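You operate a simulated robot arm through the tools that you are given. There is no shell and no other tool. Be economical: measure what you need, move in short steps, check, and stop when the job is done.

Carry out the task below with a simulated two-armed robot. There is one attempt and no reset: what you move stays moved.

JOB
Put the green cup and the cloth on the tray and carry it off.
Fine: pass the cup from hand to hand; tray in both hands to the table end of the side bench. Set down upright: what you pick out.

The check looks at the end state, three seconds after you hand in, the way a careful person would. Anything else that was tipped, shoved, dropped, spilled or broken makes it a failure. Flat cloth is picked up by pressing the open fingertips on it (5 to 10 N) and closing them slowly along it; thin cloth reads only 2 to 8 mm in the jaws.

ROBOT AND FRAMES
Two 7-joint arms with two-finger parallel grippers on one trunk, on a base that drives. Base frame: it is fixed to the floor where the robot stands at the start and does not move with it; the origin is under the middle of the robot, x ahead of it, y to its left, z up. Units: mm, rad, N and s.
The left shoulder is at the start at [50, 161, 1123], the right one opposite. With the tool pointing down near the work surface each hand reaches from about 100 to 680 mm from the robot's upright axis, wherever it stands, measured 20 degrees to its own side. Places, roughly: table end of the side bench [800, 500, 800]; teal tray [500, -600, 800]; yellow cloth (9x6x4 cm) [500, -1000, 800]. Payload 3.43 kg a hand.
Tool frame (each hand has its own): the origin (TCP) lies between the finger pads and is the grasp point; the fingertips stand 30 mm ahead of it; z points along the fingers, y is the line along which they close. The gripper opens to 94 mm. The fingers are 28 mm wide and 10 mm thick; the gripper's body (50 by 96 mm) begins 55 mm behind the TCP.
Orientation is that of the tool frame in the base frame, as [roll, pitch, yaw] about the fixed x, y, z axes, in that order (R = Rz(yaw) Ry(pitch) Rx(roll)). With the fingers straight down and closing along the base's y, the tool's x points along the base's -x, its y along +y and its z along -z.

CONTROLS
- The arms move only by the tool apply_moves. It takes "left_targets", "right_targets" or both (then of equal length, played together; a hand with none holds still); each is a list of rows, each an object of numbers (a shift or turn left out is 0, a gripper value left out holds the last): "tx", "ty", "tz": the shift along the tool's x, y, z in mm; "rx", "ry", "rz": the turn, a rotation vector about the tool's x, y, z in rad; "gripper": the finger opening in mm, from 0 to 94. In form: [{"tx": .., "ty": .., "tz": .., "rx": .., "ry": .., "rz": .., "gripper": ..}, ...]. A call has 1 to 20 rows; each row shifts and turns the commanded pose from where the row before left it, along the tool's axes as they then stand. A row lasts 0.2 s, in which the tool goes at most 50 mm and 0.15 rad; a call with a longer step from one row to the next is refused whole, and so is a gripper value outside its range. Where a pose cannot be reached the arm comes as near as it can. A force on the tool above 40 N (or 10 N above the force at the start of the call, whichever is more), or a blocked arm, ends the call early, and 0.2 s more pass. The fingers move at their own pace (about 45 mm/s each) and stop on an object; they squeeze with about 42 N. The grip force told is the motor's: it shows also when the fingers shut on nothing. Time passes only in rows, and 0.2 s behind the last, so rows that do not move let the fingers close. The reply holds the time, the measured pose of the TCP, the force on the tool along the base axes, the opening and the grip force, in the units named above and with some noise, with the torque about the TCP (base axes, N m) and any sound that the robot's microphone picked up.
- Cameras (640 x 400 px; columns grow to the right, rows downward): "scene" is now at [122.9, -34.3, 1251.8]; the picture's right is [-0.38, -0.93, 0.00], its down [-0.48, 0.20, -0.85] and it looks along [0.79, -0.32, -0.52] (base axes); focal length 216 px, centre (320, 200). "left" rides on the left gripper at [76, -14, -103] in its tool frame; the picture's right is [0.18, 0.98, 0.00], its down [-0.75, 0.14, -0.64] and it looks along [-0.63, 0.12, 0.77] (tool axes); focal length 243 px, centre (320, 200). "right" rides on the right gripper at [76, 14, -103] in its tool frame; the picture's right is [-0.18, 0.98, 0.00], its down [-0.75, -0.14, -0.64] and it looks along [-0.63, -0.12, 0.77] (tool axes); focal length 243 px, centre (320, 200). There is no depth. A picture from a camera that has moved, and an enlarged one, comes with that camera's place and axes in the base frame and with its lens.
- snapshot(camera): a new picture of that camera. It takes no simulated time.
- slide_trunk(by): slides the trunk up (or, below 0, down) by that many mm; the arms and the scene camera ride with it, the base frame stays. It gives what a move gives, with no picture.
- base_move(legs): drives the robot by 1 to 6 legs, each [ahead, left, turn to the left] in mm, mm and rad, along the robot's own axes; the way and the turn of a leg run together, so that a leg with both is an arc; at most 1500 mm and 3.142 rad a leg. The arms and the cameras ride along, it lands a little off, and it stops where it bumps. It gives what a move gives.
- aim_head(pan, tilt): turns the head with the scene camera to pan (to the left, within 1.396 rad either way) and tilt (down, from -0.506 to 1.204), counted from straight ahead of the robot. It gives what a move gives.
- zoom(camera, box): a new picture of the part [left, top, right, bottom] of that camera's present view, enlarged. It takes no simulated time.
- finish_job(): hands the job in; it is judged then, once.

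Work in short steps. Places have to be worked out from the pictures, the camera data and where the tool is seen: move nearer, look again, correct. Check each grasp and each placing, and mend what went wrong. You have 120 turns and 92 pictures in all, those below and enlarged ones among them. Open the grippers and draw the arms clear of the work before you hand the job in, unless the task says otherwise; then end with one line.

The tools are called after "Emit:" as a command line: name --argument value ..., lists and objects as JSON in quotes. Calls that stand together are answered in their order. apply_moves: Moves the arms, as the interface text tells. Its arguments: {"type":"object","properties":{"left_targets":{"type":"array"},"right_targets":{"type":"array"}},"required":[]} The other tools are called the same way: slide_trunk (by) slides the trunk up or down; base_move (legs) drives the base; aim_head (pan, tilt) turns the head that bears the scene camera; snapshot (camera) takes a picture; zoom (camera, box) takes an enlarged picture of a part of a camera's view; finish_job () hands the job in.

At the start:

```text
time_s: 0.0
left_eef_pos: [406.7, -45.4, 1029.8]
left_tcp_rot: [3.142, 0.0, -3.141]
left_force: [-0.2, -0.3, -0.5]
left_wrist_torque: [-0.02, -0.05, -0.01]
left_grip_width: 94.1
left_grasp_force: 0.1
right_eef_pos: [294.8, -433.9, 1073.7]
right_tcp_rot: [3.141, 0.0, -3.141]
right_force: [-0.8, -0.8, 0.1]
right_wrist_torque: [-0.03, 0.02, 0.01]
right_grip_width: 94.2
right_grasp_force: 0.1
trunk travel left (down, up): [-150.0, 117.0]
robot x, y, heading: [-0.9, 1.2, 0.001]
head pan, tilt: [-0.389, 0.546]
```

scene: 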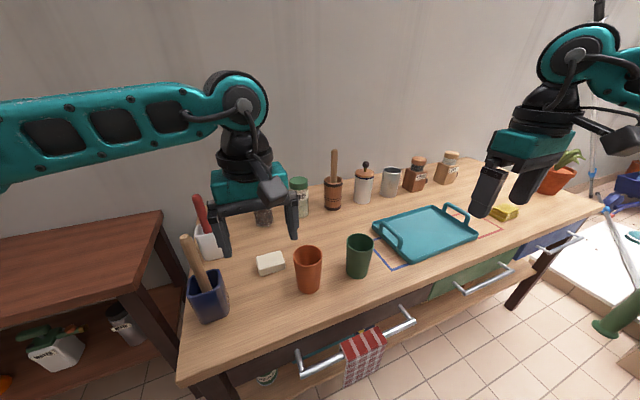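
right: 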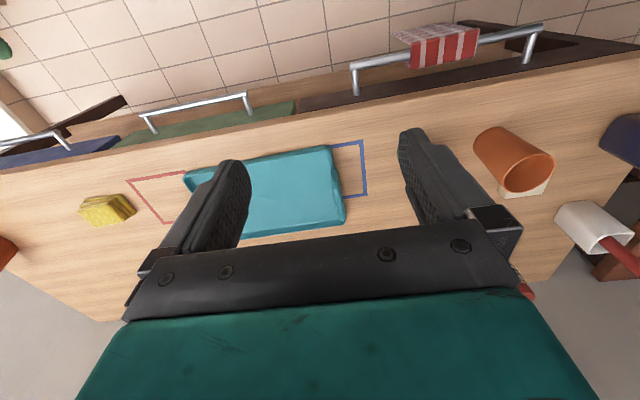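
left: 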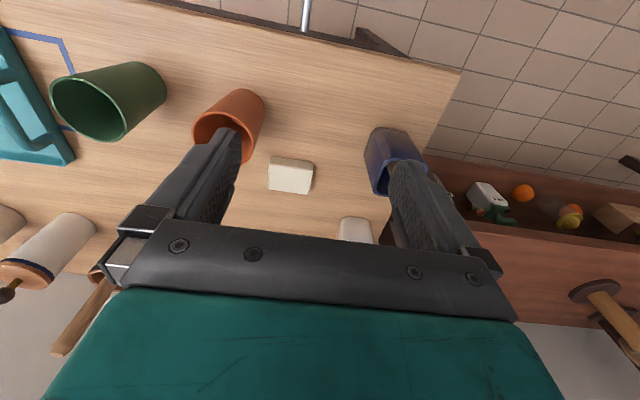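

The tray handles run along x at y≈-400 and -675, and the green cup stands near [440,-270]. I look at the side bench first, where the tray has to go.

Emit:
aim_head --pan 0.6 --tilt 0.5

Emit:
snapshot --camera "scene"

Emit:
aim_head --pan -0.75 --tilt 0.6

Emit:
snapshot --camera "scene"

```text
time_s: 1.3
left_eef_pos: [407.7, -46.3, 1030.9]
left_tcp_rot: [-3.14, 0.002, 3.14]
left_force: [0.4, -0.4, 0.1]
left_wrist_torque: [0.01, 0.01, -0.02]
left_grip_width: 94.1
left_grasp_force: 0.0
right_eef_pos: [294.2, -436.4, 1073.5]
right_tcp_rot: [3.14, 0.0, 3.141]
right_force: [-0.3, -1.2, -0.1]
right_wrist_torque: [0.01, 0.02, 0.07]
right_grip_width: 93.9
right_grasp_force: 0.1
trunk travel left (down, up): [-150.0, 117.0]
robot x, y, heading: [0.0, -3.2, 0.001]
head pan, tilt: [0.6, 0.499]
```

```text
88 pictures are left
camera scene: at [114.8, 51.0, 1256.1], right [0.56, -0.83, 0.0], down [-0.4, -0.27, -0.88], along [0.72, 0.5, -0.48], focal length 216 px, centre (320, 200)
```

scene: 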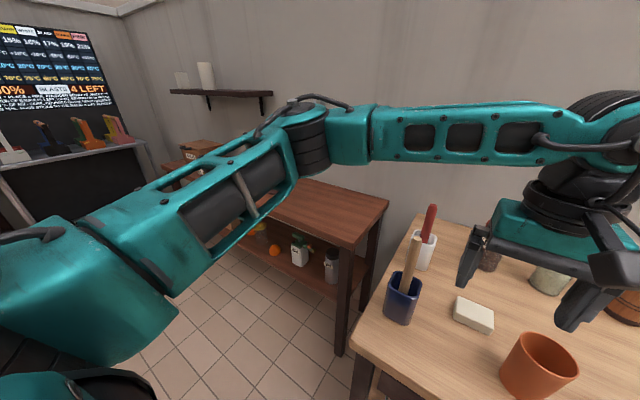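

```text
time_s: 2.8
left_eef_pos: [405.7, -46.0, 1032.1]
left_tcp_rot: [-3.141, -0.001, -3.141]
left_force: [-0.2, 0.5, 0.6]
left_wrist_torque: [0.0, 0.01, 0.01]
left_grip_width: 93.8
left_grasp_force: 0.0
right_eef_pos: [294.6, -434.7, 1074.0]
right_tcp_rot: [-3.142, -0.001, 3.141]
right_force: [0.1, 0.1, -0.9]
right_wrist_torque: [0.02, 0.02, 0.0]
right_grip_width: 94.1
right_grasp_force: 0.0
trunk travel left (down, up): [-150.0, 117.0]
robot x, y, heading: [3.9, 4.0, 0.0]
head pan, tilt: [-0.75, 0.6]
```

```text
87 pictures are left
camera scene: at [104.4, -60.5, 1247.0], right [-0.68, -0.73, 0.0], down [-0.41, 0.39, -0.83], along [0.6, -0.56, -0.56], focal length 216 px, centre (320, 200)
```

scene: 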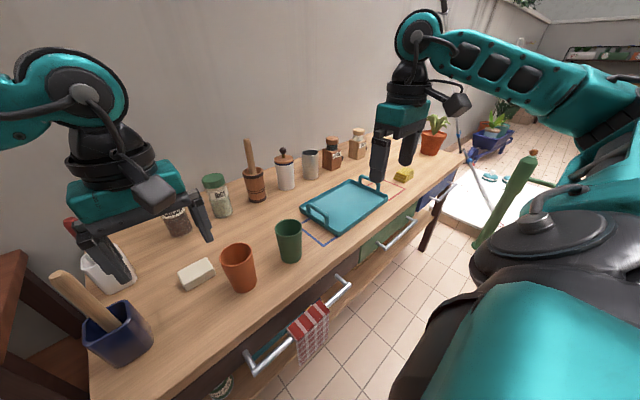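

The side bench starts at about y=270 and spans x≈600–990. I drive right for the yellow cloth first, with the hands kept high.

Emit:
base_move --legs '[[0, -700, 0]]'

Emit:
aim_head --pan -0.2 --tilt 0.75

Emit:
snapshot --camera "scene"

Emit:
snapshot --camera "right"

Emit:
snapshot --camera "left"

```text
time_s: 9.3
left_eef_pos: [406.4, -745.6, 1029.7]
left_tcp_rot: [3.141, -0.002, 3.139]
left_force: [0.4, -1.1, 0.1]
left_wrist_torque: [0.02, -0.01, 0.01]
left_grip_width: 94.1
left_grasp_force: 0.1
right_eef_pos: [294.4, -1135.0, 1073.1]
right_tcp_rot: [-3.141, 0.002, 3.14]
right_force: [0.3, 0.1, 1.0]
right_wrist_torque: [0.03, -0.02, -0.02]
right_grip_width: 93.7
right_grasp_force: 0.1
trunk travel left (down, up): [-150.0, 117.0]
robot x, y, heading: [0.2, -697.3, -0.001]
head pan, tilt: [-0.75, 0.6]
```

```text
time_s: 10.3
left_eef_pos: [406.3, -746.3, 1029.6]
left_tcp_rot: [-3.141, 0.001, 3.141]
left_force: [-0.1, 0.2, 0.0]
left_wrist_torque: [-0.02, 0.0, 0.03]
left_grip_width: 94.2
left_grasp_force: 0.1
right_eef_pos: [293.1, -1133.6, 1074.5]
right_tcp_rot: [-3.141, 0.0, -3.141]
right_force: [-0.2, 0.3, -0.5]
right_wrist_torque: [0.02, 0.03, -0.01]
right_grip_width: 93.9
right_grasp_force: 0.1
trunk travel left (down, up): [-150.0, 117.0]
robot x, y, heading: [-1.6, -698.7, -0.002]
head pan, tilt: [-0.201, 0.75]
```

```text
86 pictures are left
camera scene: at [120.6, -716.5, 1234.1], right [-0.2, -0.98, 0.0], down [-0.67, 0.14, -0.73], along [0.72, -0.15, -0.68], focal length 216 px, centre (320, 200)
```

scene: 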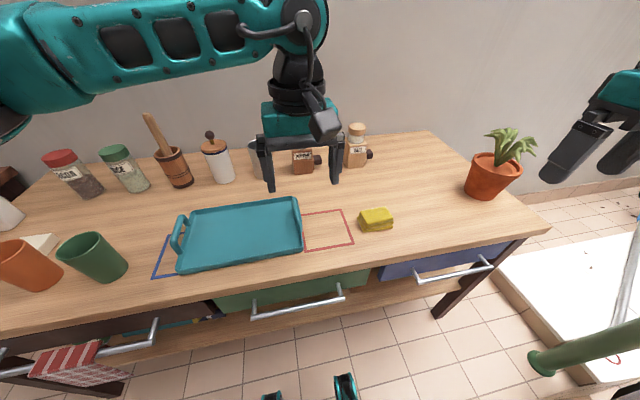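

```text
85 pictures are left
camera right: at [218.3, -1121.3, 1175.8], right [0.18, 0.98, 0.0], down [0.75, -0.14, 0.64], along [0.63, -0.12, -0.77], focal length 243 px, centre (320, 200)
```

right: 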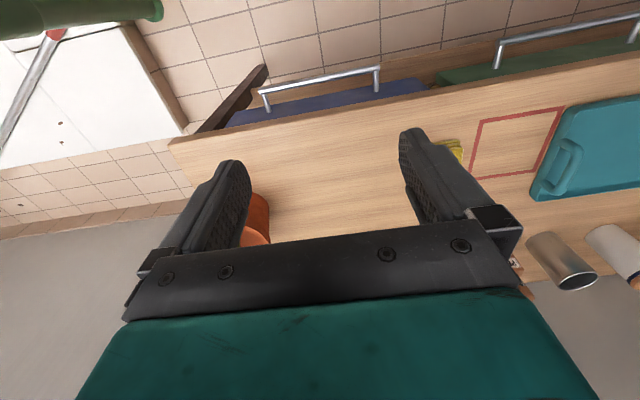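

```text
84 pictures are left
camera left: at [330.4, -761.0, 1131.6], right [-0.18, 0.98, 0.0], down [0.75, 0.14, 0.64], along [0.63, 0.12, -0.77], focal length 243 px, centre (320, 200)
```

left: 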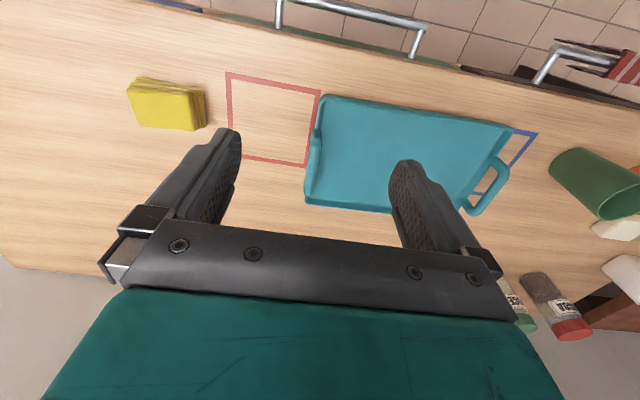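

The yellow cloth reads at about [460,-933], long side along y, and the tray centre is about [500,-603]. Objects shifted some 60 mm in y against my earlier readings, so I will work from fresh pictures. I move the right hand over the cloth, yaw it 90°, and draw the left hand aside.

Emit:
apply_moves --right_targets '[{"tx": -28, "ty": 33.5, "tz": 15}, {"tx": -28, "ty": 33.5, "tz": 15}, {"tx": -28, "ty": 33.5, "tz": 15}, {"tx": -28, "ty": 33.5, "tz": 15}, {"tx": -28, "ty": 33.5, "tz": 15}, {"tx": -28, "ty": 33.5, "tz": 15}, {"rz": 0.15}, {"rz": 0.15}, {"rz": 0.15}, {"rz": 0.15}, {"rz": 0.15}, {"rz": 0.15}, {"rz": 0.15}, {"rz": 0.15}, {"rz": 0.15}, {"rz": 0.15}, {"rz": 0.0708}]' --left_targets '[{"tx": 20, "ty": 33}, {"tx": 20, "ty": 33}, {"tx": 20, "ty": 33}, {"tx": 20, "ty": 33}, {"tx": 20, "ty": 33}, {"tx": 20, "ty": 33}, {"tx": 0}, {"tx": 0}, {"tx": 0}, {"tx": 0}, {"tx": 0}, {"tx": 0}, {"tx": 0}, {"tx": 0}, {"tx": 0}, {"tx": 0}, {"tx": 0}]'

Emit:
snapshot --camera "right"

Emit:
snapshot --camera "scene"

```text
time_s: 13.9
left_eef_pos: [286.8, -547.8, 1030.8]
left_tcp_rot: [-3.141, 0.0, 3.14]
left_force: [1.2, -0.8, 0.0]
left_wrist_torque: [0.02, 0.02, -0.02]
left_grip_width: 93.8
left_grasp_force: 0.1
right_eef_pos: [463.6, -934.1, 984.0]
right_tcp_rot: [-3.142, 0.002, 1.567]
right_force: [0.6, 0.2, 0.1]
right_wrist_torque: [-0.01, 0.0, 0.0]
right_grip_width: 94.1
right_grasp_force: 0.1
trunk travel left (down, up): [-150.0, 117.0]
robot x, y, heading: [0.3, -696.0, -0.001]
head pan, tilt: [-0.201, 0.75]
```

```text
83 pictures are left
camera right: at [477.4, -858.7, 1085.8], right [0.98, -0.19, 0.0], down [-0.14, -0.75, 0.64], along [-0.12, -0.63, -0.77], focal length 243 px, centre (320, 200)
```

right: 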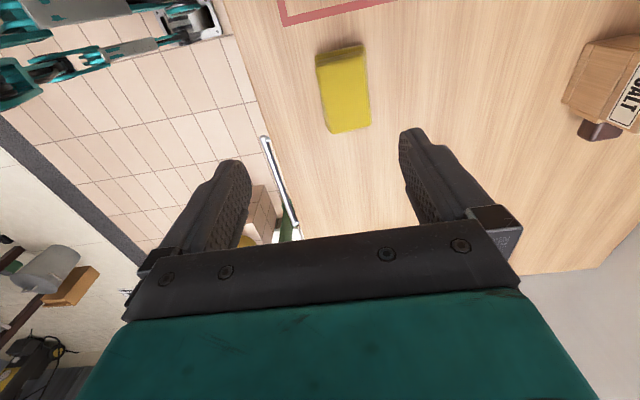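

```text
82 pictures are left
camera scene: at [120.6, -716.4, 1234.1], right [-0.2, -0.98, 0.0], down [-0.67, 0.14, -0.73], along [0.72, -0.15, -0.68], focal length 216 px, centre (320, 200)
```

scene: 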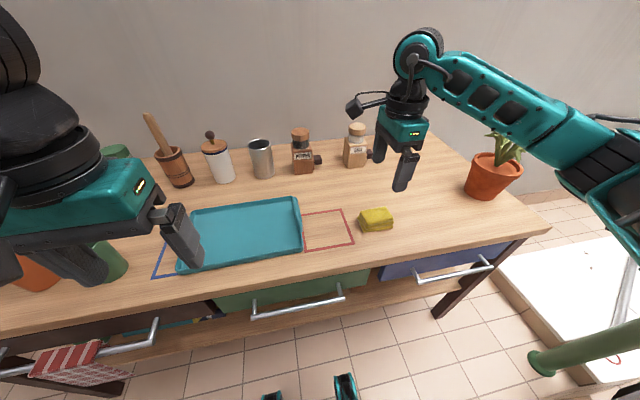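

The right camera puts the cloth centre about 26 mm toward +x from the tool, roughly [489,-937]. I correct that, come down to 890 and look again.

Emit:
apply_moves --right_targets '[{"ty": 13, "tz": 20}, {"ty": 13, "tz": 37}, {"tx": -2, "tz": 37}]'

Emit:
snapshot --camera "right"

Emit:
zoom --camera "scene" --box '[320, 120, 480, 260]'

```text
time_s: 14.7
left_eef_pos: [287.1, -548.5, 1030.4]
left_tcp_rot: [3.142, 0.0, 3.138]
left_force: [0.6, -0.1, -0.3]
left_wrist_torque: [-0.02, 0.01, -0.02]
left_grip_width: 94.1
left_grasp_force: 0.1
right_eef_pos: [489.0, -936.0, 889.1]
right_tcp_rot: [3.141, -0.001, 1.571]
right_force: [0.4, 0.5, 0.5]
right_wrist_torque: [0.0, -0.02, 0.01]
right_grip_width: 94.0
right_grasp_force: 0.1
trunk travel left (down, up): [-150.0, 117.0]
robot x, y, heading: [-0.9, -698.4, -0.005]
head pan, tilt: [-0.201, 0.75]
```

```text
81 pictures are left
camera right: at [503.1, -860.6, 991.5], right [0.98, -0.18, 0.0], down [-0.14, -0.75, 0.64], along [-0.12, -0.63, -0.77], focal length 243 px, centre (320, 200)
```

right: 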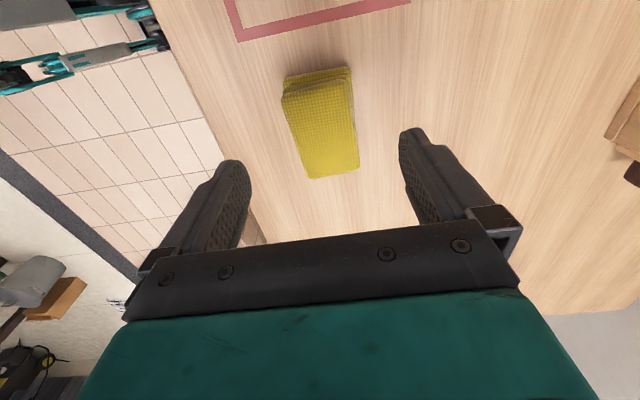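

```text
2.86 times, centred on (400, 190) of scene
camera zoom: at [120.6, -716.6, 1234.1], right [-0.2, -0.98, 0.0], down [-0.67, 0.14, -0.73], along [0.72, -0.15, -0.68], focal length 616 px, centre (91, 229)
```

zoom: 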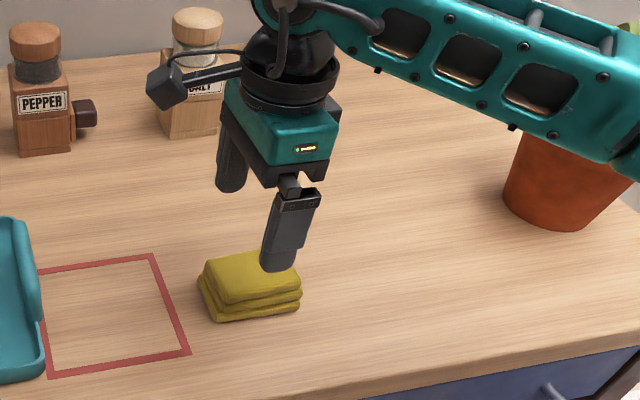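

The hand is centred over the folded cloth, and both fingers clear it. I go down to straddle it and close slowly.

Emit:
apply_moves --right_targets '[{"tz": 20}, {"tz": 18}, {"tz": 13}, {"gripper": 60}, {"gripper": 45}, {"gripper": 30}, {"gripper": 20}, {"gripper": 10}, {"gripper": 0}, {"gripper": 0}, {"gripper": 0}]'

Emit:
zoom --camera "scene" --box '[320, 120, 480, 260]'

```text
time_s: 17.1
left_eef_pos: [287.2, -549.3, 1030.7]
left_tcp_rot: [-3.141, 0.0, 3.141]
left_force: [-0.5, 0.3, 0.4]
left_wrist_torque: [-0.02, -0.04, -0.04]
left_grip_width: 94.0
left_grasp_force: 0.1
right_eef_pos: [489.2, -935.1, 839.6]
right_tcp_rot: [-3.141, -0.001, 1.571]
right_force: [-0.5, -1.2, 0.6]
right_wrist_torque: [0.0, 0.0, 0.02]
right_grip_width: 0.0
right_grasp_force: 33.1
trunk travel left (down, up): [-150.0, 117.0]
robot x, y, heading: [1.0, -697.8, -0.001]
head pan, tilt: [-0.201, 0.75]
```

```text
2.86 times, centred on (400, 190) of scene
camera zoom: at [120.6, -716.4, 1234.1], right [-0.2, -0.98, 0.0], down [-0.67, 0.14, -0.73], along [0.72, -0.15, -0.68], focal length 616 px, centre (91, 229)
```

zoom: 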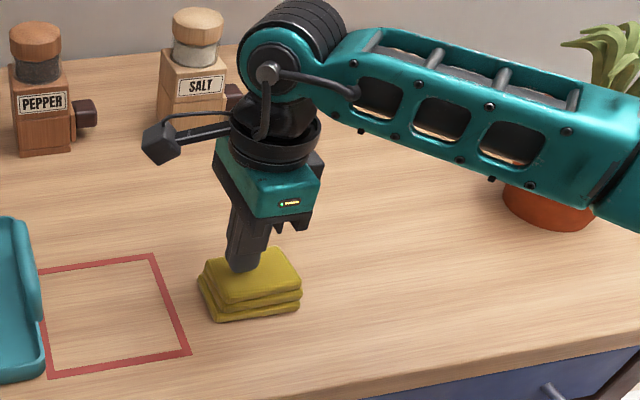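

The fingers closed above the cloth, so the table lies lower than assumed. Comparing pictures gives z≈767, which also explains the apparent shift. I raise a little, open, centre and go down to TCP 804.

Emit:
apply_moves --right_targets '[{"tz": -25}, {"gripper": 94}, {"gripper": 94}, {"gripper": 94}, {"gripper": 94}, {"gripper": 94}, {"tx": -4, "ty": 4}, {"tz": 20}, {"tz": 15}, {"tz": 12}, {"tz": 8}, {"tz": 6}, {"gripper": 60}, {"gripper": 45}, {"gripper": 30}, {"gripper": 20}, {"gripper": 10}, {"gripper": 0}, {"gripper": 0}, {"gripper": 0}]'

Emit:
zoom --camera "scene" --box '[320, 120, 480, 260]'

```text
time_s: 21.3
left_eef_pos: [286.8, -549.6, 1030.7]
left_tcp_rot: [3.141, -0.002, 3.141]
left_force: [0.0, -0.4, 0.1]
left_wrist_torque: [-0.01, 0.01, 0.02]
left_grip_width: 93.8
left_grasp_force: 0.0
right_eef_pos: [492.3, -939.3, 803.0]
right_tcp_rot: [-3.141, -0.001, 1.571]
right_force: [0.0, 0.3, 0.4]
right_wrist_torque: [0.03, -0.04, 0.0]
right_grip_width: 62.5
right_grasp_force: 42.3
trunk travel left (down, up): [-150.0, 117.0]
robot x, y, heading: [-0.6, -696.9, -0.003]
head pan, tilt: [-0.201, 0.75]
```

```text
2.86 times, centred on (400, 190) of scene
camera zoom: at [120.6, -716.4, 1234.1], right [-0.2, -0.98, 0.0], down [-0.67, 0.14, -0.73], along [0.72, -0.15, -0.68], focal length 616 px, centre (91, 229)
```

zoom: 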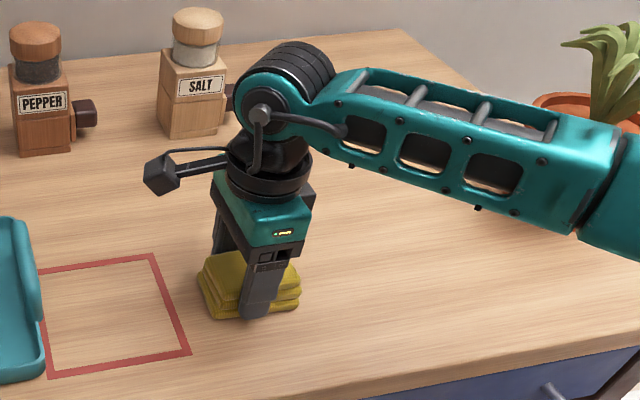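

The cloth is held at 62.5 mm with full grip force. I lift it and carry it over the right half of the tray, moving the left hand further left.

Emit:
apply_moves --right_targets '[{"tz": -40}, {"tz": -45}, {"tz": -45}, {"tx": 42, "ty": 4}, {"tx": 42, "ty": 4}, {"tx": 42, "ty": 4}, {"tx": 42, "ty": 4}, {"tx": 42, "ty": 4}, {"tx": 42, "ty": 4}, {"tx": 42, "ty": 4}, {"tx": 0}]' --left_targets '[{"ty": 40}, {"ty": 40}, {"ty": 40}, {"ty": 40}, {"ty": 20}, {"tx": 0}, {"tx": 0}, {"tx": 0}, {"tx": 0}, {"tx": 0}, {"tx": 0}]'

Emit:
snapshot --camera "scene"

Emit:
snapshot --camera "right"

```text
time_s: 23.7
left_eef_pos: [287.5, -368.7, 1030.6]
left_tcp_rot: [-3.14, -0.002, 3.139]
left_force: [-0.3, -0.5, -1.3]
left_wrist_torque: [-0.02, -0.02, -0.02]
left_grip_width: 93.8
left_grasp_force: 0.1
right_eef_pos: [521.0, -643.9, 933.3]
right_tcp_rot: [-3.141, -0.002, 1.569]
right_force: [-0.7, -0.8, 0.1]
right_wrist_torque: [-0.04, 0.02, 0.02]
right_grip_width: 60.1
right_grasp_force: 41.6
trunk travel left (down, up): [-150.0, 117.0]
robot x, y, heading: [-2.4, -700.7, -0.005]
head pan, tilt: [-0.201, 0.75]
```

```text
77 pictures are left
camera scene: at [120.6, -716.6, 1234.1], right [-0.2, -0.98, 0.0], down [-0.67, 0.14, -0.73], along [0.72, -0.15, -0.68], focal length 216 px, centre (320, 200)
```

scene: 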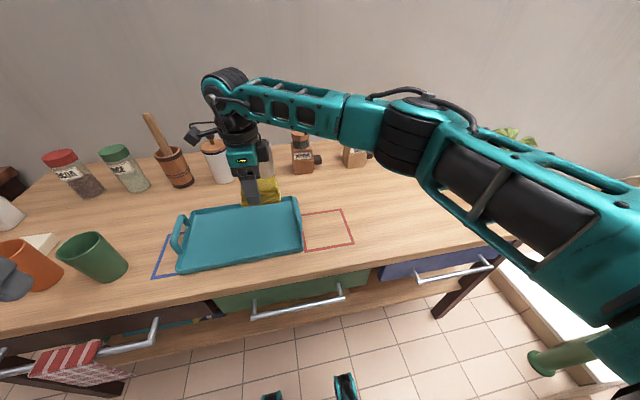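

```text
76 pictures are left
camera right: at [534.9, -569.7, 1035.5], right [0.98, -0.18, 0.0], down [-0.14, -0.75, 0.64], along [-0.12, -0.63, -0.77], focal length 243 px, centre (320, 200)
```

right: 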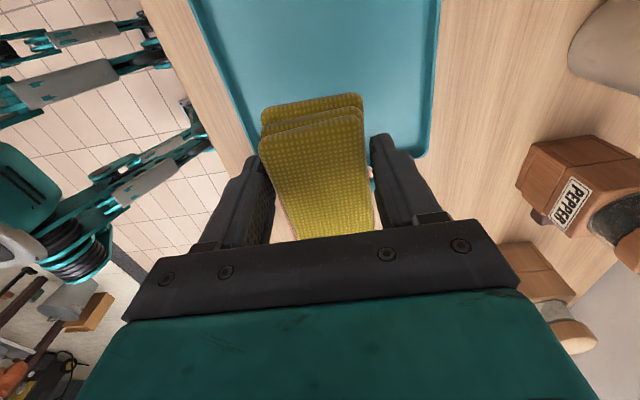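

The cloth hangs within the tray outline (x 433–626, right end about -730). I lower it to just above the tray floor.

Emit:
apply_moves --right_targets '[{"tz": 35}, {"tz": 35}, {"tz": 25}, {"tz": 12}, {"tz": 8}, {"tz": 4}, {"tz": 0}]'

Emit:
zoom --camera "scene" --box '[150, 120, 340, 290]'

```text
time_s: 25.3
left_eef_pos: [286.0, -368.3, 1031.0]
left_tcp_rot: [3.142, -0.003, 3.14]
left_force: [-0.6, 0.5, 1.0]
left_wrist_torque: [-0.02, -0.01, -0.01]
left_grip_width: 94.1
left_grasp_force: 0.0
right_eef_pos: [519.9, -645.2, 814.8]
right_tcp_rot: [-3.141, 0.001, 1.571]
right_force: [-0.2, 0.7, -1.2]
right_wrist_torque: [-0.01, -0.01, -0.02]
right_grip_width: 60.2
right_grasp_force: 42.4
trunk travel left (down, up): [-150.0, 117.0]
robot x, y, heading: [2.8, -696.5, 0.002]
head pan, tilt: [-0.201, 0.75]
```

```text
2.35 times, centred on (245, 205) of scene
camera zoom: at [120.6, -716.4, 1234.1], right [-0.2, -0.98, 0.0], down [-0.67, 0.14, -0.73], along [0.72, -0.15, -0.68], focal length 507 px, centre (496, 188)
```

zoom: 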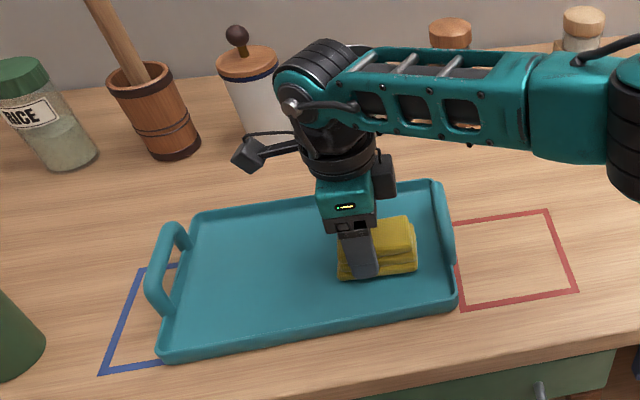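

The cloth is just above the tray floor, in the right half and clear of the right handle. I lower a touch more, release and lift away.

Emit:
apply_moves --right_targets '[{"tz": 3}, {"tz": 1}, {"gripper": 75}, {"gripper": 88}, {"gripper": 94}, {"gripper": 94}, {"tz": -15}, {"tz": -40}, {"tz": -45}, {"tz": -45}, {"tx": -40, "ty": -20}, {"tx": -40, "ty": -25}, {"tx": -40, "ty": -25}]'

Emit:
snapshot --camera "scene"

```text
time_s: 28.1
left_eef_pos: [286.2, -368.4, 1030.2]
left_tcp_rot: [-3.141, 0.0, 3.141]
left_force: [-0.3, 0.4, 0.4]
left_wrist_torque: [0.01, 0.01, 0.03]
left_grip_width: 94.2
left_grasp_force: 0.0
right_eef_pos: [448.6, -766.3, 955.6]
right_tcp_rot: [-3.141, -0.001, 1.569]
right_force: [0.0, 0.6, 0.3]
right_wrist_torque: [0.03, 0.02, -0.03]
right_grip_width: 94.0
right_grasp_force: 0.0
trunk travel left (down, up): [-150.0, 117.0]
robot x, y, heading: [-1.3, -696.6, 0.001]
head pan, tilt: [-0.201, 0.75]
```

```text
74 pictures are left
camera scene: at [120.3, -717.0, 1234.2], right [-0.2, -0.98, 0.0], down [-0.67, 0.14, -0.73], along [0.72, -0.15, -0.68], focal length 216 px, centre (320, 200)
```

scene: 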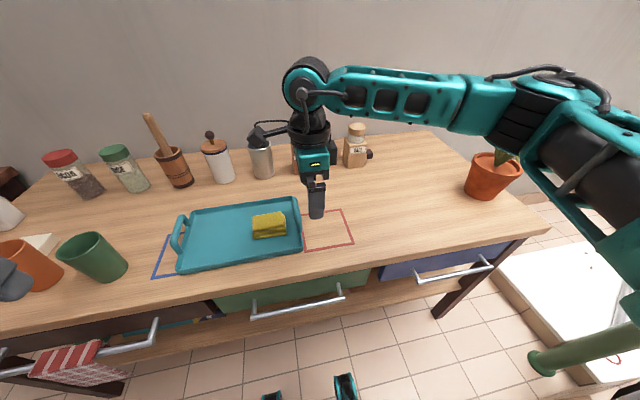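

The cloth lies neatly on the tray. Now I drive left for the cup, at about [463,-286], so that cup and tray sit either side of me.

Emit:
base_move --legs '[[-40, 267, 0]]'

Emit:
aim_head --pan 0.1 --tilt 0.8

Emit:
snapshot --camera "scene"

Emit:
snapshot --camera "left"

```text
time_s: 31.0
left_eef_pos: [248.0, -104.0, 1030.1]
left_tcp_rot: [-3.141, 0.0, -3.141]
left_force: [0.9, -0.4, 1.7]
left_wrist_torque: [0.0, 0.0, 0.02]
left_grip_width: 94.1
left_grasp_force: 0.1
right_eef_pos: [411.0, -501.2, 954.7]
right_tcp_rot: [-3.141, -0.002, 1.57]
right_force: [-0.3, 0.5, 0.3]
right_wrist_torque: [-0.02, 0.01, 0.02]
right_grip_width: 93.8
right_grasp_force: 0.1
trunk travel left (down, up): [-150.0, 117.0]
robot x, y, heading: [-44.7, -437.5, 0.0]
head pan, tilt: [-0.201, 0.75]
```

```text
time_s: 31.8
left_eef_pos: [249.2, -105.3, 1030.1]
left_tcp_rot: [3.141, -0.001, -3.14]
left_force: [0.0, 0.4, -0.3]
left_wrist_torque: [0.01, -0.01, 0.01]
left_grip_width: 93.8
left_grasp_force: 0.0
right_eef_pos: [411.1, -502.4, 955.2]
right_tcp_rot: [-3.142, -0.001, 1.571]
right_force: [0.0, 0.4, 0.2]
right_wrist_torque: [0.02, 0.02, -0.02]
right_grip_width: 94.2
right_grasp_force: 0.0
trunk travel left (down, up): [-150.0, 117.0]
robot x, y, heading: [-40.8, -434.2, 0.002]
head pan, tilt: [0.099, 0.799]
```

```text
73 pictures are left
camera scene: at [79.9, -428.7, 1230.1], right [0.1, -1.0, 0.0], down [-0.71, -0.07, -0.7], along [0.69, 0.07, -0.72], focal length 216 px, centre (320, 200)
```

scene: 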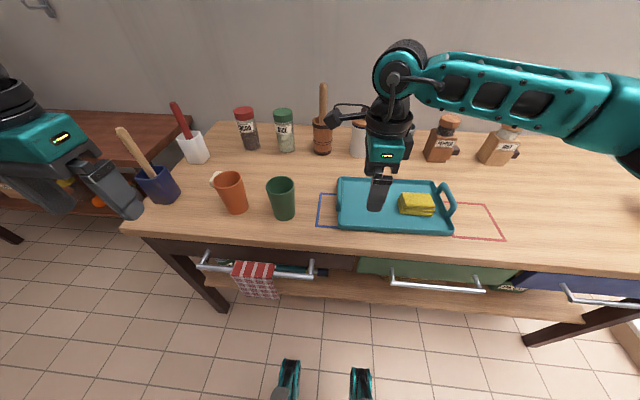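

```text
72 pictures are left
camera left: at [170.7, -119.4, 1132.1], right [-0.18, 0.98, 0.0], down [0.75, 0.14, 0.64], along [0.63, 0.12, -0.77], focal length 243 px, centre (320, 200)
```

left: 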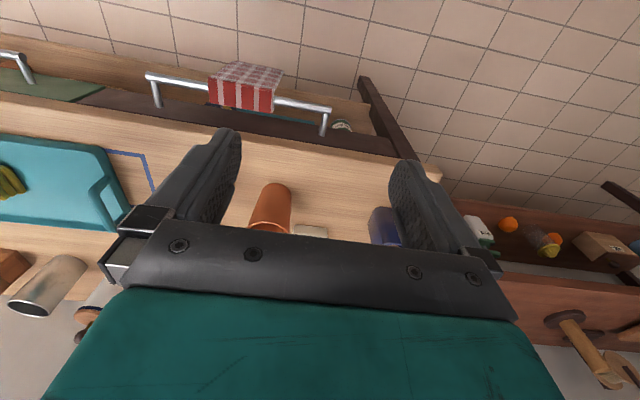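

The green cup base is at about [466,-288], and the rim seems near z≈875. I zoom to size the cup and see what it holds.

Emit:
zoom --camera "scene" --box '[190, 140, 350, 240]'

Emit:
zoom --camera "scene" --box '[310, 150, 470, 250]'

```text
4.00 times, centred on (270, 190) of scene
camera zoom: at [79.9, -428.7, 1230.1], right [0.1, -1.0, 0.0], down [-0.71, -0.07, -0.7], along [0.69, 0.07, -0.72], focal length 862 px, centre (520, 240)
```

zoom: 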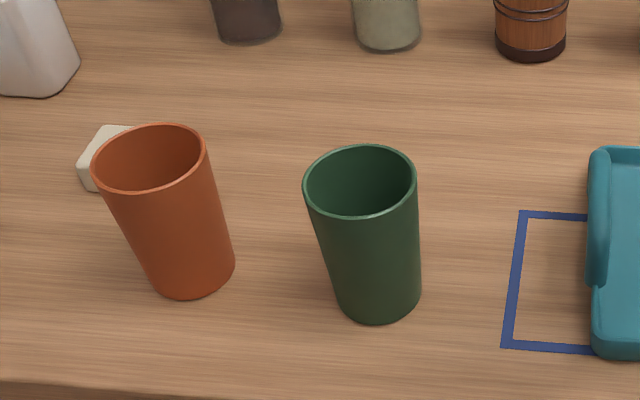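

```text
4.00 times, centred on (390, 200) of scene
camera zoom: at [79.9, -428.7, 1230.1], right [0.1, -1.0, 0.0], down [-0.71, -0.07, -0.7], along [0.69, 0.07, -0.72], focal length 862 px, centre (40, 200)
```

zoom: 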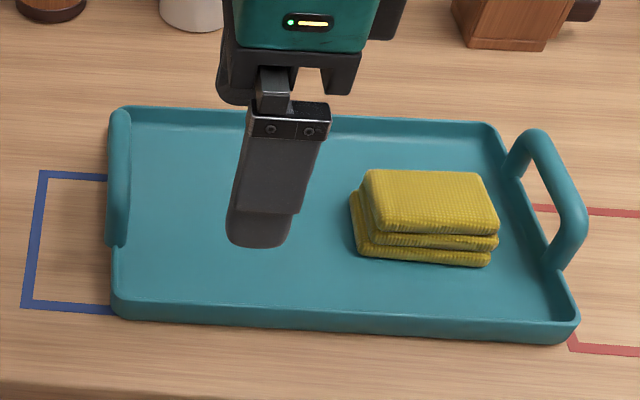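

The cup stands at [461,-290], about 107 mm high, 71 mm at the rim and 60 at the base, and it looks empty. For the hand-over, the right hand takes it low from the front right with the camera on top, so the left can take the rim from above. I turn the right hand in free air first.

Emit:
apply_moves --right_targets '[{"rz": 0.15}, {"rz": 0.15}, {"rz": 0.15}, {"rz": 0.15}, {"rz": 0.15}, {"rz": 0.035}, {"ry": 0.15}, {"ry": 0.15}, {"ry": 0.15}, {"ry": 0.15}, {"ry": 0.15}, {"ry": 0.15}, {"ry": 0.15}, {"ry": 0.15}, {"ry": 0.109}, {"tx": 0}]'

Emit:
snapshot --camera "scene"

```text
time_s: 35.2
left_eef_pos: [247.2, -104.9, 1031.4]
left_tcp_rot: [3.141, 0.0, -3.14]
left_force: [-0.5, -0.4, -0.2]
left_wrist_torque: [0.01, -0.04, -0.02]
left_grip_width: 94.0
left_grasp_force: 0.0
right_eef_pos: [411.4, -502.6, 955.2]
right_tcp_rot: [3.139, -1.311, 0.792]
right_force: [-0.5, 0.3, -0.7]
right_wrist_torque: [0.0, 0.01, -0.01]
right_grip_width: 94.0
right_grasp_force: 0.0
trunk travel left (down, up): [-150.0, 117.0]
robot x, y, heading: [-41.1, -436.9, -0.002]
head pan, tilt: [0.099, 0.799]
```

```text
69 pictures are left
camera scene: at [79.9, -428.6, 1230.1], right [0.1, -1.0, 0.0], down [-0.71, -0.07, -0.7], along [0.69, 0.07, -0.72], focal length 216 px, centre (320, 200)
```

scene: 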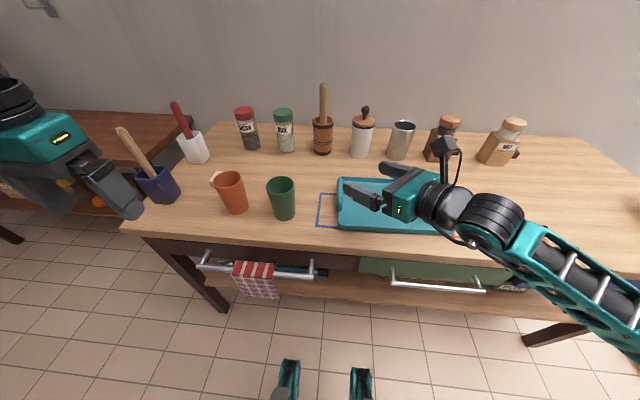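

The right hand is now near-horizontal with its camera on top. I move it to 130 mm short of the cup on the approach line and look through its camera.

Emit:
apply_moves --right_targets '[{"ty": -38}, {"ty": -38}, {"ty": -38}, {"tx": -32, "tz": 29.6}, {"tx": -32, "tz": 29.6}, {"tx": -31.3, "tz": 29.6}, {"tx": 0}]'

Emit:
snapshot --camera "right"

Emit:
snapshot --camera "scene"

```text
time_s: 36.8
left_eef_pos: [246.2, -105.3, 1029.9]
left_tcp_rot: [3.14, -0.001, -3.142]
left_force: [-1.2, -0.1, -0.6]
left_wrist_torque: [0.0, 0.0, 0.01]
left_grip_width: 94.2
left_grasp_force: 0.0
right_eef_pos: [379.7, -392.4, 835.0]
right_tcp_rot: [3.024, -1.293, 0.891]
right_force: [-0.3, -0.2, 0.1]
right_wrist_torque: [-0.02, -0.01, 0.02]
right_grip_width: 94.2
right_grasp_force: 0.1
trunk travel left (down, up): [-150.0, 117.0]
robot x, y, heading: [-37.5, -439.6, -0.002]
head pan, tilt: [0.099, 0.799]
```

```text
68 pictures are left
camera right: at [331.8, -455.4, 935.9], right [0.66, -0.74, -0.15], down [-0.67, -0.49, -0.55], along [0.34, 0.46, -0.82], focal length 243 px, centre (320, 200)
```

right: 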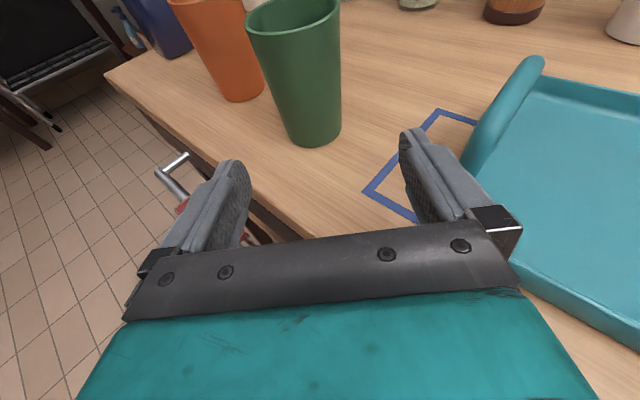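

```text
67 pictures are left
camera scene: at [79.9, -428.6, 1230.1], right [0.1, -1.0, 0.0], down [-0.71, -0.07, -0.7], along [0.69, 0.07, -0.72], focal length 216 px, centre (320, 200)
```

scene: 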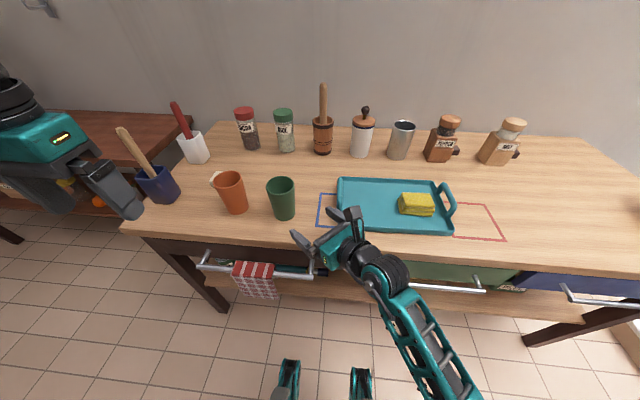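

The hand stopped about 14 mm and 0.15 rad off, because it is folded too near the trunk. I back the base up 90 mm to give the arm room.

Emit:
base_move --legs '[[-90, 0, 0]]'

Emit:
apply_moves --right_targets '[{"tx": 0}, {"tx": 0}]'

```text
time_s: 37.9
left_eef_pos: [156.4, -104.1, 1030.4]
left_tcp_rot: [-3.141, -0.001, -3.141]
left_force: [0.1, -0.2, -0.5]
left_wrist_torque: [0.01, 0.0, -0.01]
left_grip_width: 93.9
left_grasp_force: 0.1
right_eef_pos: [290.1, -391.6, 834.0]
right_tcp_rot: [3.031, -1.289, 0.88]
right_force: [0.2, 0.0, 0.0]
right_wrist_torque: [0.01, -0.03, 0.01]
right_grip_width: 94.2
right_grasp_force: 0.0
trunk travel left (down, up): [-150.0, 117.0]
robot x, y, heading: [-130.4, -434.5, 0.003]
head pan, tilt: [0.099, 0.799]
```

```text
time_s: 38.5
left_eef_pos: [157.3, -106.1, 1031.1]
left_tcp_rot: [3.141, 0.001, 3.14]
left_force: [0.4, 0.7, 0.4]
left_wrist_torque: [-0.02, 0.01, -0.02]
left_grip_width: 94.1
left_grasp_force: 0.1
right_eef_pos: [290.2, -392.0, 832.4]
right_tcp_rot: [3.027, -1.286, 0.885]
right_force: [0.6, 0.2, -1.0]
right_wrist_torque: [0.01, -0.04, -0.01]
right_grip_width: 94.1
right_grasp_force: 0.0
trunk travel left (down, up): [-150.0, 117.0]
robot x, y, heading: [-129.8, -436.9, -0.001]
head pan, tilt: [0.099, 0.799]
```

I move the hand forward 80 mm along base x and see whether it takes up the intended orientation.

Emit:
apply_moves --right_targets '[{"tx": 7, "ty": 28.5, "tz": 27}, {"tx": 7, "ty": 28.5, "tz": 27}, {"tx": 0}, {"tx": 0}]'

Emit:
snapshot --camera "right"

```text
time_s: 39.5
left_eef_pos: [157.6, -103.7, 1030.4]
left_tcp_rot: [3.141, 0.001, -3.141]
left_force: [-0.4, 0.4, -0.4]
left_wrist_torque: [0.02, 0.0, 0.03]
left_grip_width: 93.9
left_grasp_force: 0.1
right_eef_pos: [369.3, -393.5, 831.6]
right_tcp_rot: [3.032, -1.288, 0.878]
right_force: [0.2, 0.1, -0.6]
right_wrist_torque: [0.01, 0.01, -0.02]
right_grip_width: 94.1
right_grasp_force: 0.0
trunk travel left (down, up): [-150.0, 117.0]
robot x, y, heading: [-135.8, -436.6, 0.004]
head pan, tilt: [0.099, 0.799]
```

```text
66 pictures are left
camera right: at [323.2, -456.7, 933.4], right [0.65, -0.74, -0.15], down [-0.68, -0.49, -0.55], along [0.34, 0.46, -0.82], focal length 243 px, centre (320, 200)
```

right: 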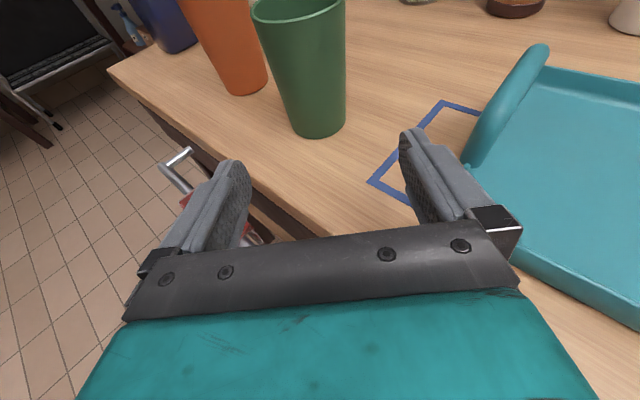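

The orientation is in fact good: fingers near level, heading 44°, tilted 16° down. The camera agrees with the cup position within 7 mm. I correct sideways and in height and advance part of the way.

Emit:
apply_moves --right_targets '[{"tx": 15, "ty": -4, "tz": 10}, {"tz": 30}, {"tz": 30}, {"tz": 0}]'

Emit:
snapshot --camera "right"

Emit:
zoom --camera "scene" --box '[220, 130, 420, 255]'

```text
time_s: 40.5
left_eef_pos: [157.7, -104.8, 1030.1]
left_tcp_rot: [-3.141, 0.001, -3.141]
left_force: [0.9, -0.7, -0.5]
left_wrist_torque: [0.01, 0.0, -0.01]
left_grip_width: 94.2
left_grasp_force: 0.0
right_eef_pos: [418.8, -342.3, 827.9]
right_tcp_rot: [3.033, -1.288, 0.881]
right_force: [0.4, 0.5, 0.7]
right_wrist_torque: [0.02, -0.03, -0.01]
right_grip_width: 93.9
right_grasp_force: 0.1
trunk travel left (down, up): [-150.0, 117.0]
robot x, y, heading: [-131.9, -434.3, -0.007]
head pan, tilt: [0.099, 0.799]
```

```text
65 pictures are left
camera right: at [371.4, -403.9, 928.5], right [0.65, -0.74, -0.15], down [-0.68, -0.49, -0.55], along [0.34, 0.46, -0.82], focal length 243 px, centre (320, 200)
```

right: 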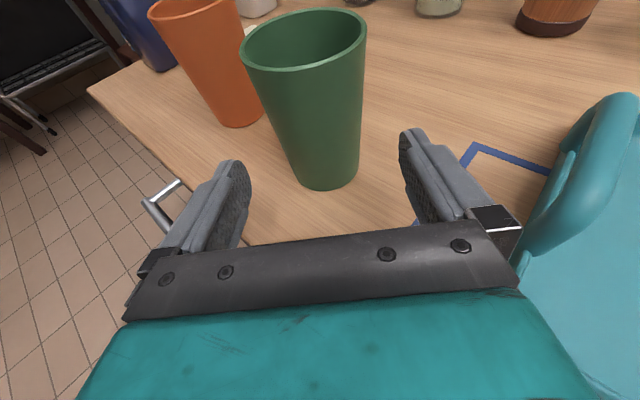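

```text
3.20 times, centred on (320, 192) of scene
camera zoom: at [-9.5, -428.6, 1230.1], right [0.1, -1.0, 0.0], down [-0.71, -0.07, -0.7], along [0.69, 0.07, -0.72], focal length 690 px, centre (320, 224)
```

zoom: 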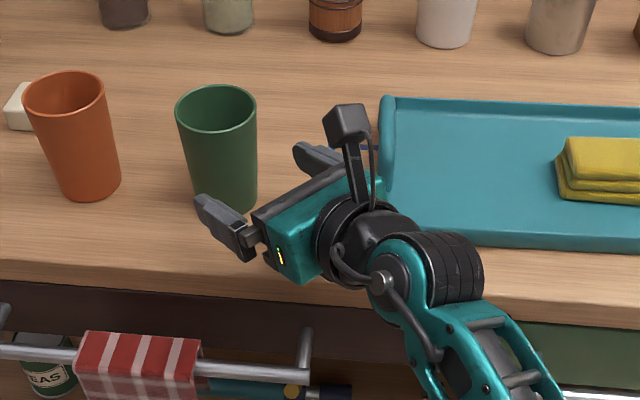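

The cup is centred between the fingers, with about 64 mm to go. I advance and close gently.

Emit:
apply_moves --right_targets '[{"tz": 25, "tx": -1}, {"tz": 22, "tx": -1}, {"tz": 16}, {"tz": 0}, {"gripper": 78}, {"gripper": 70}, {"gripper": 62}, {"gripper": 55}, {"gripper": 50}, {"gripper": 50}, {"gripper": 50}]'

Emit:
zoom --camera "scene" --box '[220, 130, 420, 255]'

Emit:
snapshot --camera "right"

```text
time_s: 42.9
left_eef_pos: [157.1, -103.1, 1030.3]
left_tcp_rot: [3.141, 0.001, -3.141]
left_force: [-0.4, 0.8, 0.2]
left_wrist_torque: [0.03, 0.0, 0.0]
left_grip_width: 94.0
left_grasp_force: 0.0
right_eef_pos: [462.7, -298.9, 807.6]
right_tcp_rot: [3.033, -1.288, 0.879]
right_force: [-0.6, 0.6, 1.0]
right_wrist_torque: [-0.02, -0.02, 0.01]
right_grip_width: 67.1
right_grasp_force: 42.4
trunk travel left (down, up): [-150.0, 117.0]
robot x, y, heading: [-131.6, -436.1, -0.001]
head pan, tilt: [0.099, 0.799]
```

```text
3.20 times, centred on (320, 192) of scene
camera zoom: at [-9.7, -428.6, 1230.2], right [0.1, -1.0, 0.0], down [-0.71, -0.07, -0.7], along [0.69, 0.07, -0.72], focal length 690 px, centre (320, 224)
```

zoom: 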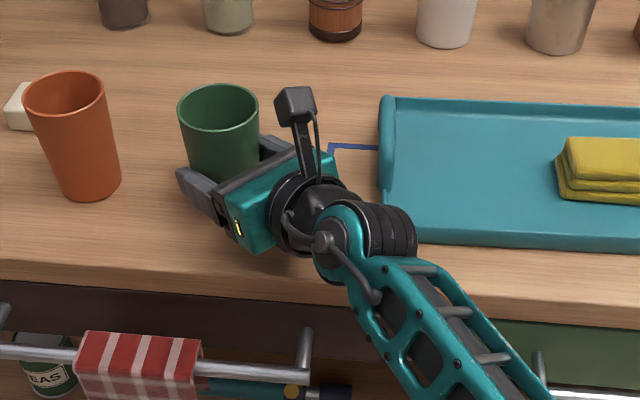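

```text
62 pictures are left
camera right: at [414.9, -362.7, 909.9], right [0.65, -0.74, -0.15], down [-0.68, -0.49, -0.55], along [0.34, 0.46, -0.82], focal length 243 px, centre (320, 200)
```

right: 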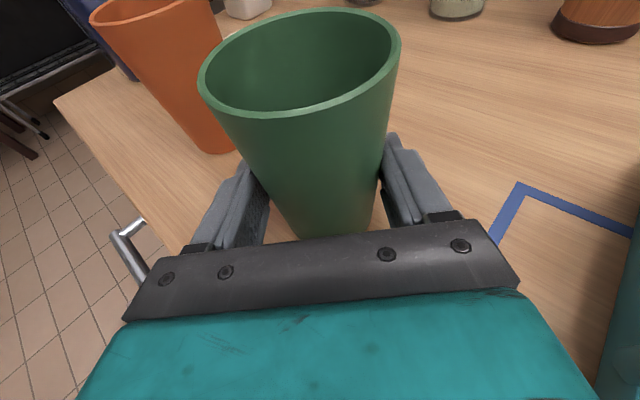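

The cup is gripped at 67 mm, low on its sides. I lift it straight up 140 mm, bring it to the middle in front of me, and turn the hand to point toward +y so the left hand has room above.

Emit:
apply_moves --right_targets '[{"tx": 19.2, "ty": 0.6, "tz": -5.6}, {"tx": 38, "ty": 1.2, "tz": -11}, {"tx": 38, "ty": 1.2, "tz": -11}, {"tx": 38, "ty": 1.2, "tz": -11}, {"tx": -11, "ty": 9.5, "tz": -36.5}, {"tx": -11, "ty": 9.5, "tz": -36.5}, {"tx": -11, "ty": 9.5, "tz": -36.5}, {"rx": 0.144, "ry": 0.0045, "rz": -0.0417}, {"rx": 0.144, "ry": 0.0045, "rz": -0.0417}, {"rx": 0.144, "ry": 0.0045, "rz": -0.0417}, {"rx": 0.144, "ry": 0.0045, "rz": -0.0417}, {"rx": 0.144, "ry": 0.0045, "rz": -0.0417}, {"tx": 0}]'

Emit:
snapshot --camera "scene"

```text
time_s: 45.7
left_eef_pos: [157.2, -105.0, 1030.4]
left_tcp_rot: [3.14, 0.001, 3.141]
left_force: [-0.6, 0.6, 0.9]
left_wrist_torque: [-0.01, 0.0, 0.0]
left_grip_width: 93.6
left_grasp_force: 0.0
right_eef_pos: [399.7, -400.4, 947.6]
right_tcp_rot: [3.033, -1.29, 1.632]
right_force: [-0.1, -0.1, -1.0]
right_wrist_torque: [-0.01, 0.0, 0.02]
right_grip_width: 67.0
right_grasp_force: 42.1
trunk travel left (down, up): [-150.0, 117.0]
robot x, y, heading: [-131.0, -434.3, 0.004]
head pan, tilt: [0.099, 0.799]
```

```text
61 pictures are left
camera scene: at [-9.5, -428.6, 1230.1], right [0.1, -1.0, 0.0], down [-0.71, -0.07, -0.7], along [0.69, 0.07, -0.72], focal length 216 px, centre (320, 200)
```

scene: 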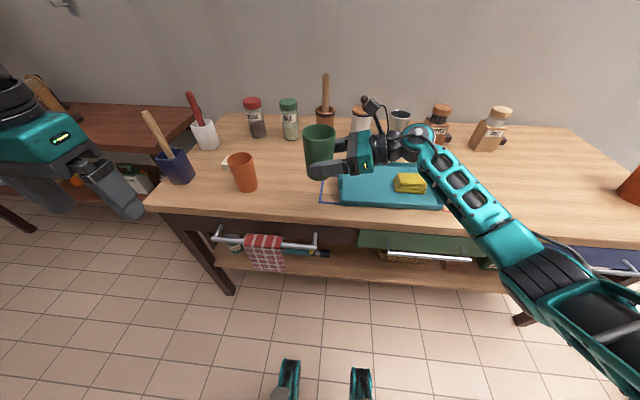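

The cup is held upright, base at z≈907 and rim about 1008. I raise the left hand, yaw it 90° so its fingers go on the ±x sides with the camera on the far side, and bring it above the cup.

Emit:
apply_moves --left_targets '[{"rz": 0.15, "tz": -10}, {"rz": 0.15, "tz": -10}, {"rz": 0.15, "tz": -10}, {"rz": 0.15, "tz": -10}, {"rz": 0.15, "tz": -10}, {"rz": 0.15, "tz": -10}, {"rz": 0.15, "tz": -10}, {"rz": 0.15, "tz": -10}, {"rz": 0.15, "tz": -10}, {"rz": 0.15, "tz": -10}, {"rz": 0.0708, "tz": -10}, {"tx": -25, "ty": 27}, {"tx": -25, "ty": 27}, {"tx": -25, "ty": 27}, {"tx": -25, "ty": 27}, {"tx": -25, "ty": 27}, {"tx": -25, "ty": 27}, {"tx": -25, "ty": 27}, {"tx": -25, "ty": 27}, {"tx": -25, "ty": 27}]'

Emit:
snapshot --camera "left"

Emit:
snapshot --camera "scene"

```text
time_s: 49.9
left_eef_pos: [207.1, -469.7, 1104.9]
left_tcp_rot: [3.141, 0.001, 1.573]
left_force: [0.5, -0.8, -0.1]
left_wrist_torque: [-0.05, 0.04, -0.01]
left_grip_width: 93.9
left_grasp_force: 0.1
left hand out of reach, approached as far as the arm can: row 6, 7, 8, 9, 10, 11, 13, 14, 15, 16, 17, 18, 19, 20
right_eef_pos: [400.8, -400.8, 946.5]
right_tcp_rot: [3.032, -1.287, 1.631]
right_force: [0.6, -0.2, -0.3]
right_wrist_torque: [-0.02, 0.02, 0.03]
right_grip_width: 66.2
right_grasp_force: 41.3
trunk travel left (down, up): [-150.0, 117.0]
robot x, y, heading: [-132.1, -435.4, 0.002]
head pan, tilt: [0.099, 0.799]
```

```text
60 pictures are left
camera left: at [192.8, -394.6, 1207.4], right [0.98, 0.19, 0.0], down [0.14, -0.75, 0.64], along [0.12, -0.63, -0.77], focal length 243 px, centre (320, 200)
```

left: 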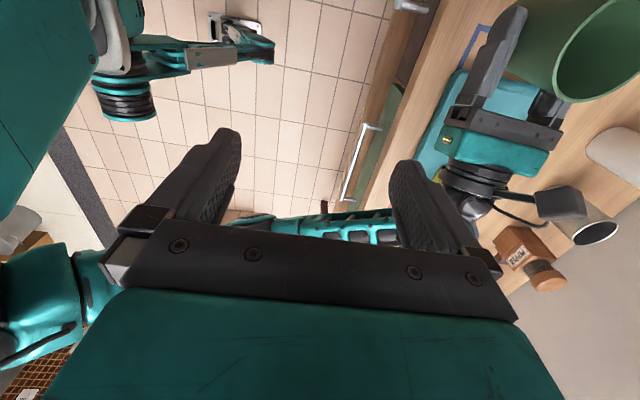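

```text
59 pictures are left
camera scene: at [-9.5, -428.3, 1230.1], right [0.1, -1.0, 0.0], down [-0.71, -0.07, -0.7], along [0.69, 0.07, -0.72], focal length 216 px, centre (320, 200)
```

scene: 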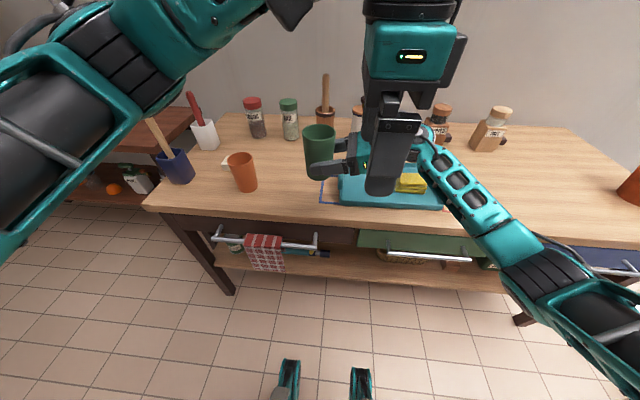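

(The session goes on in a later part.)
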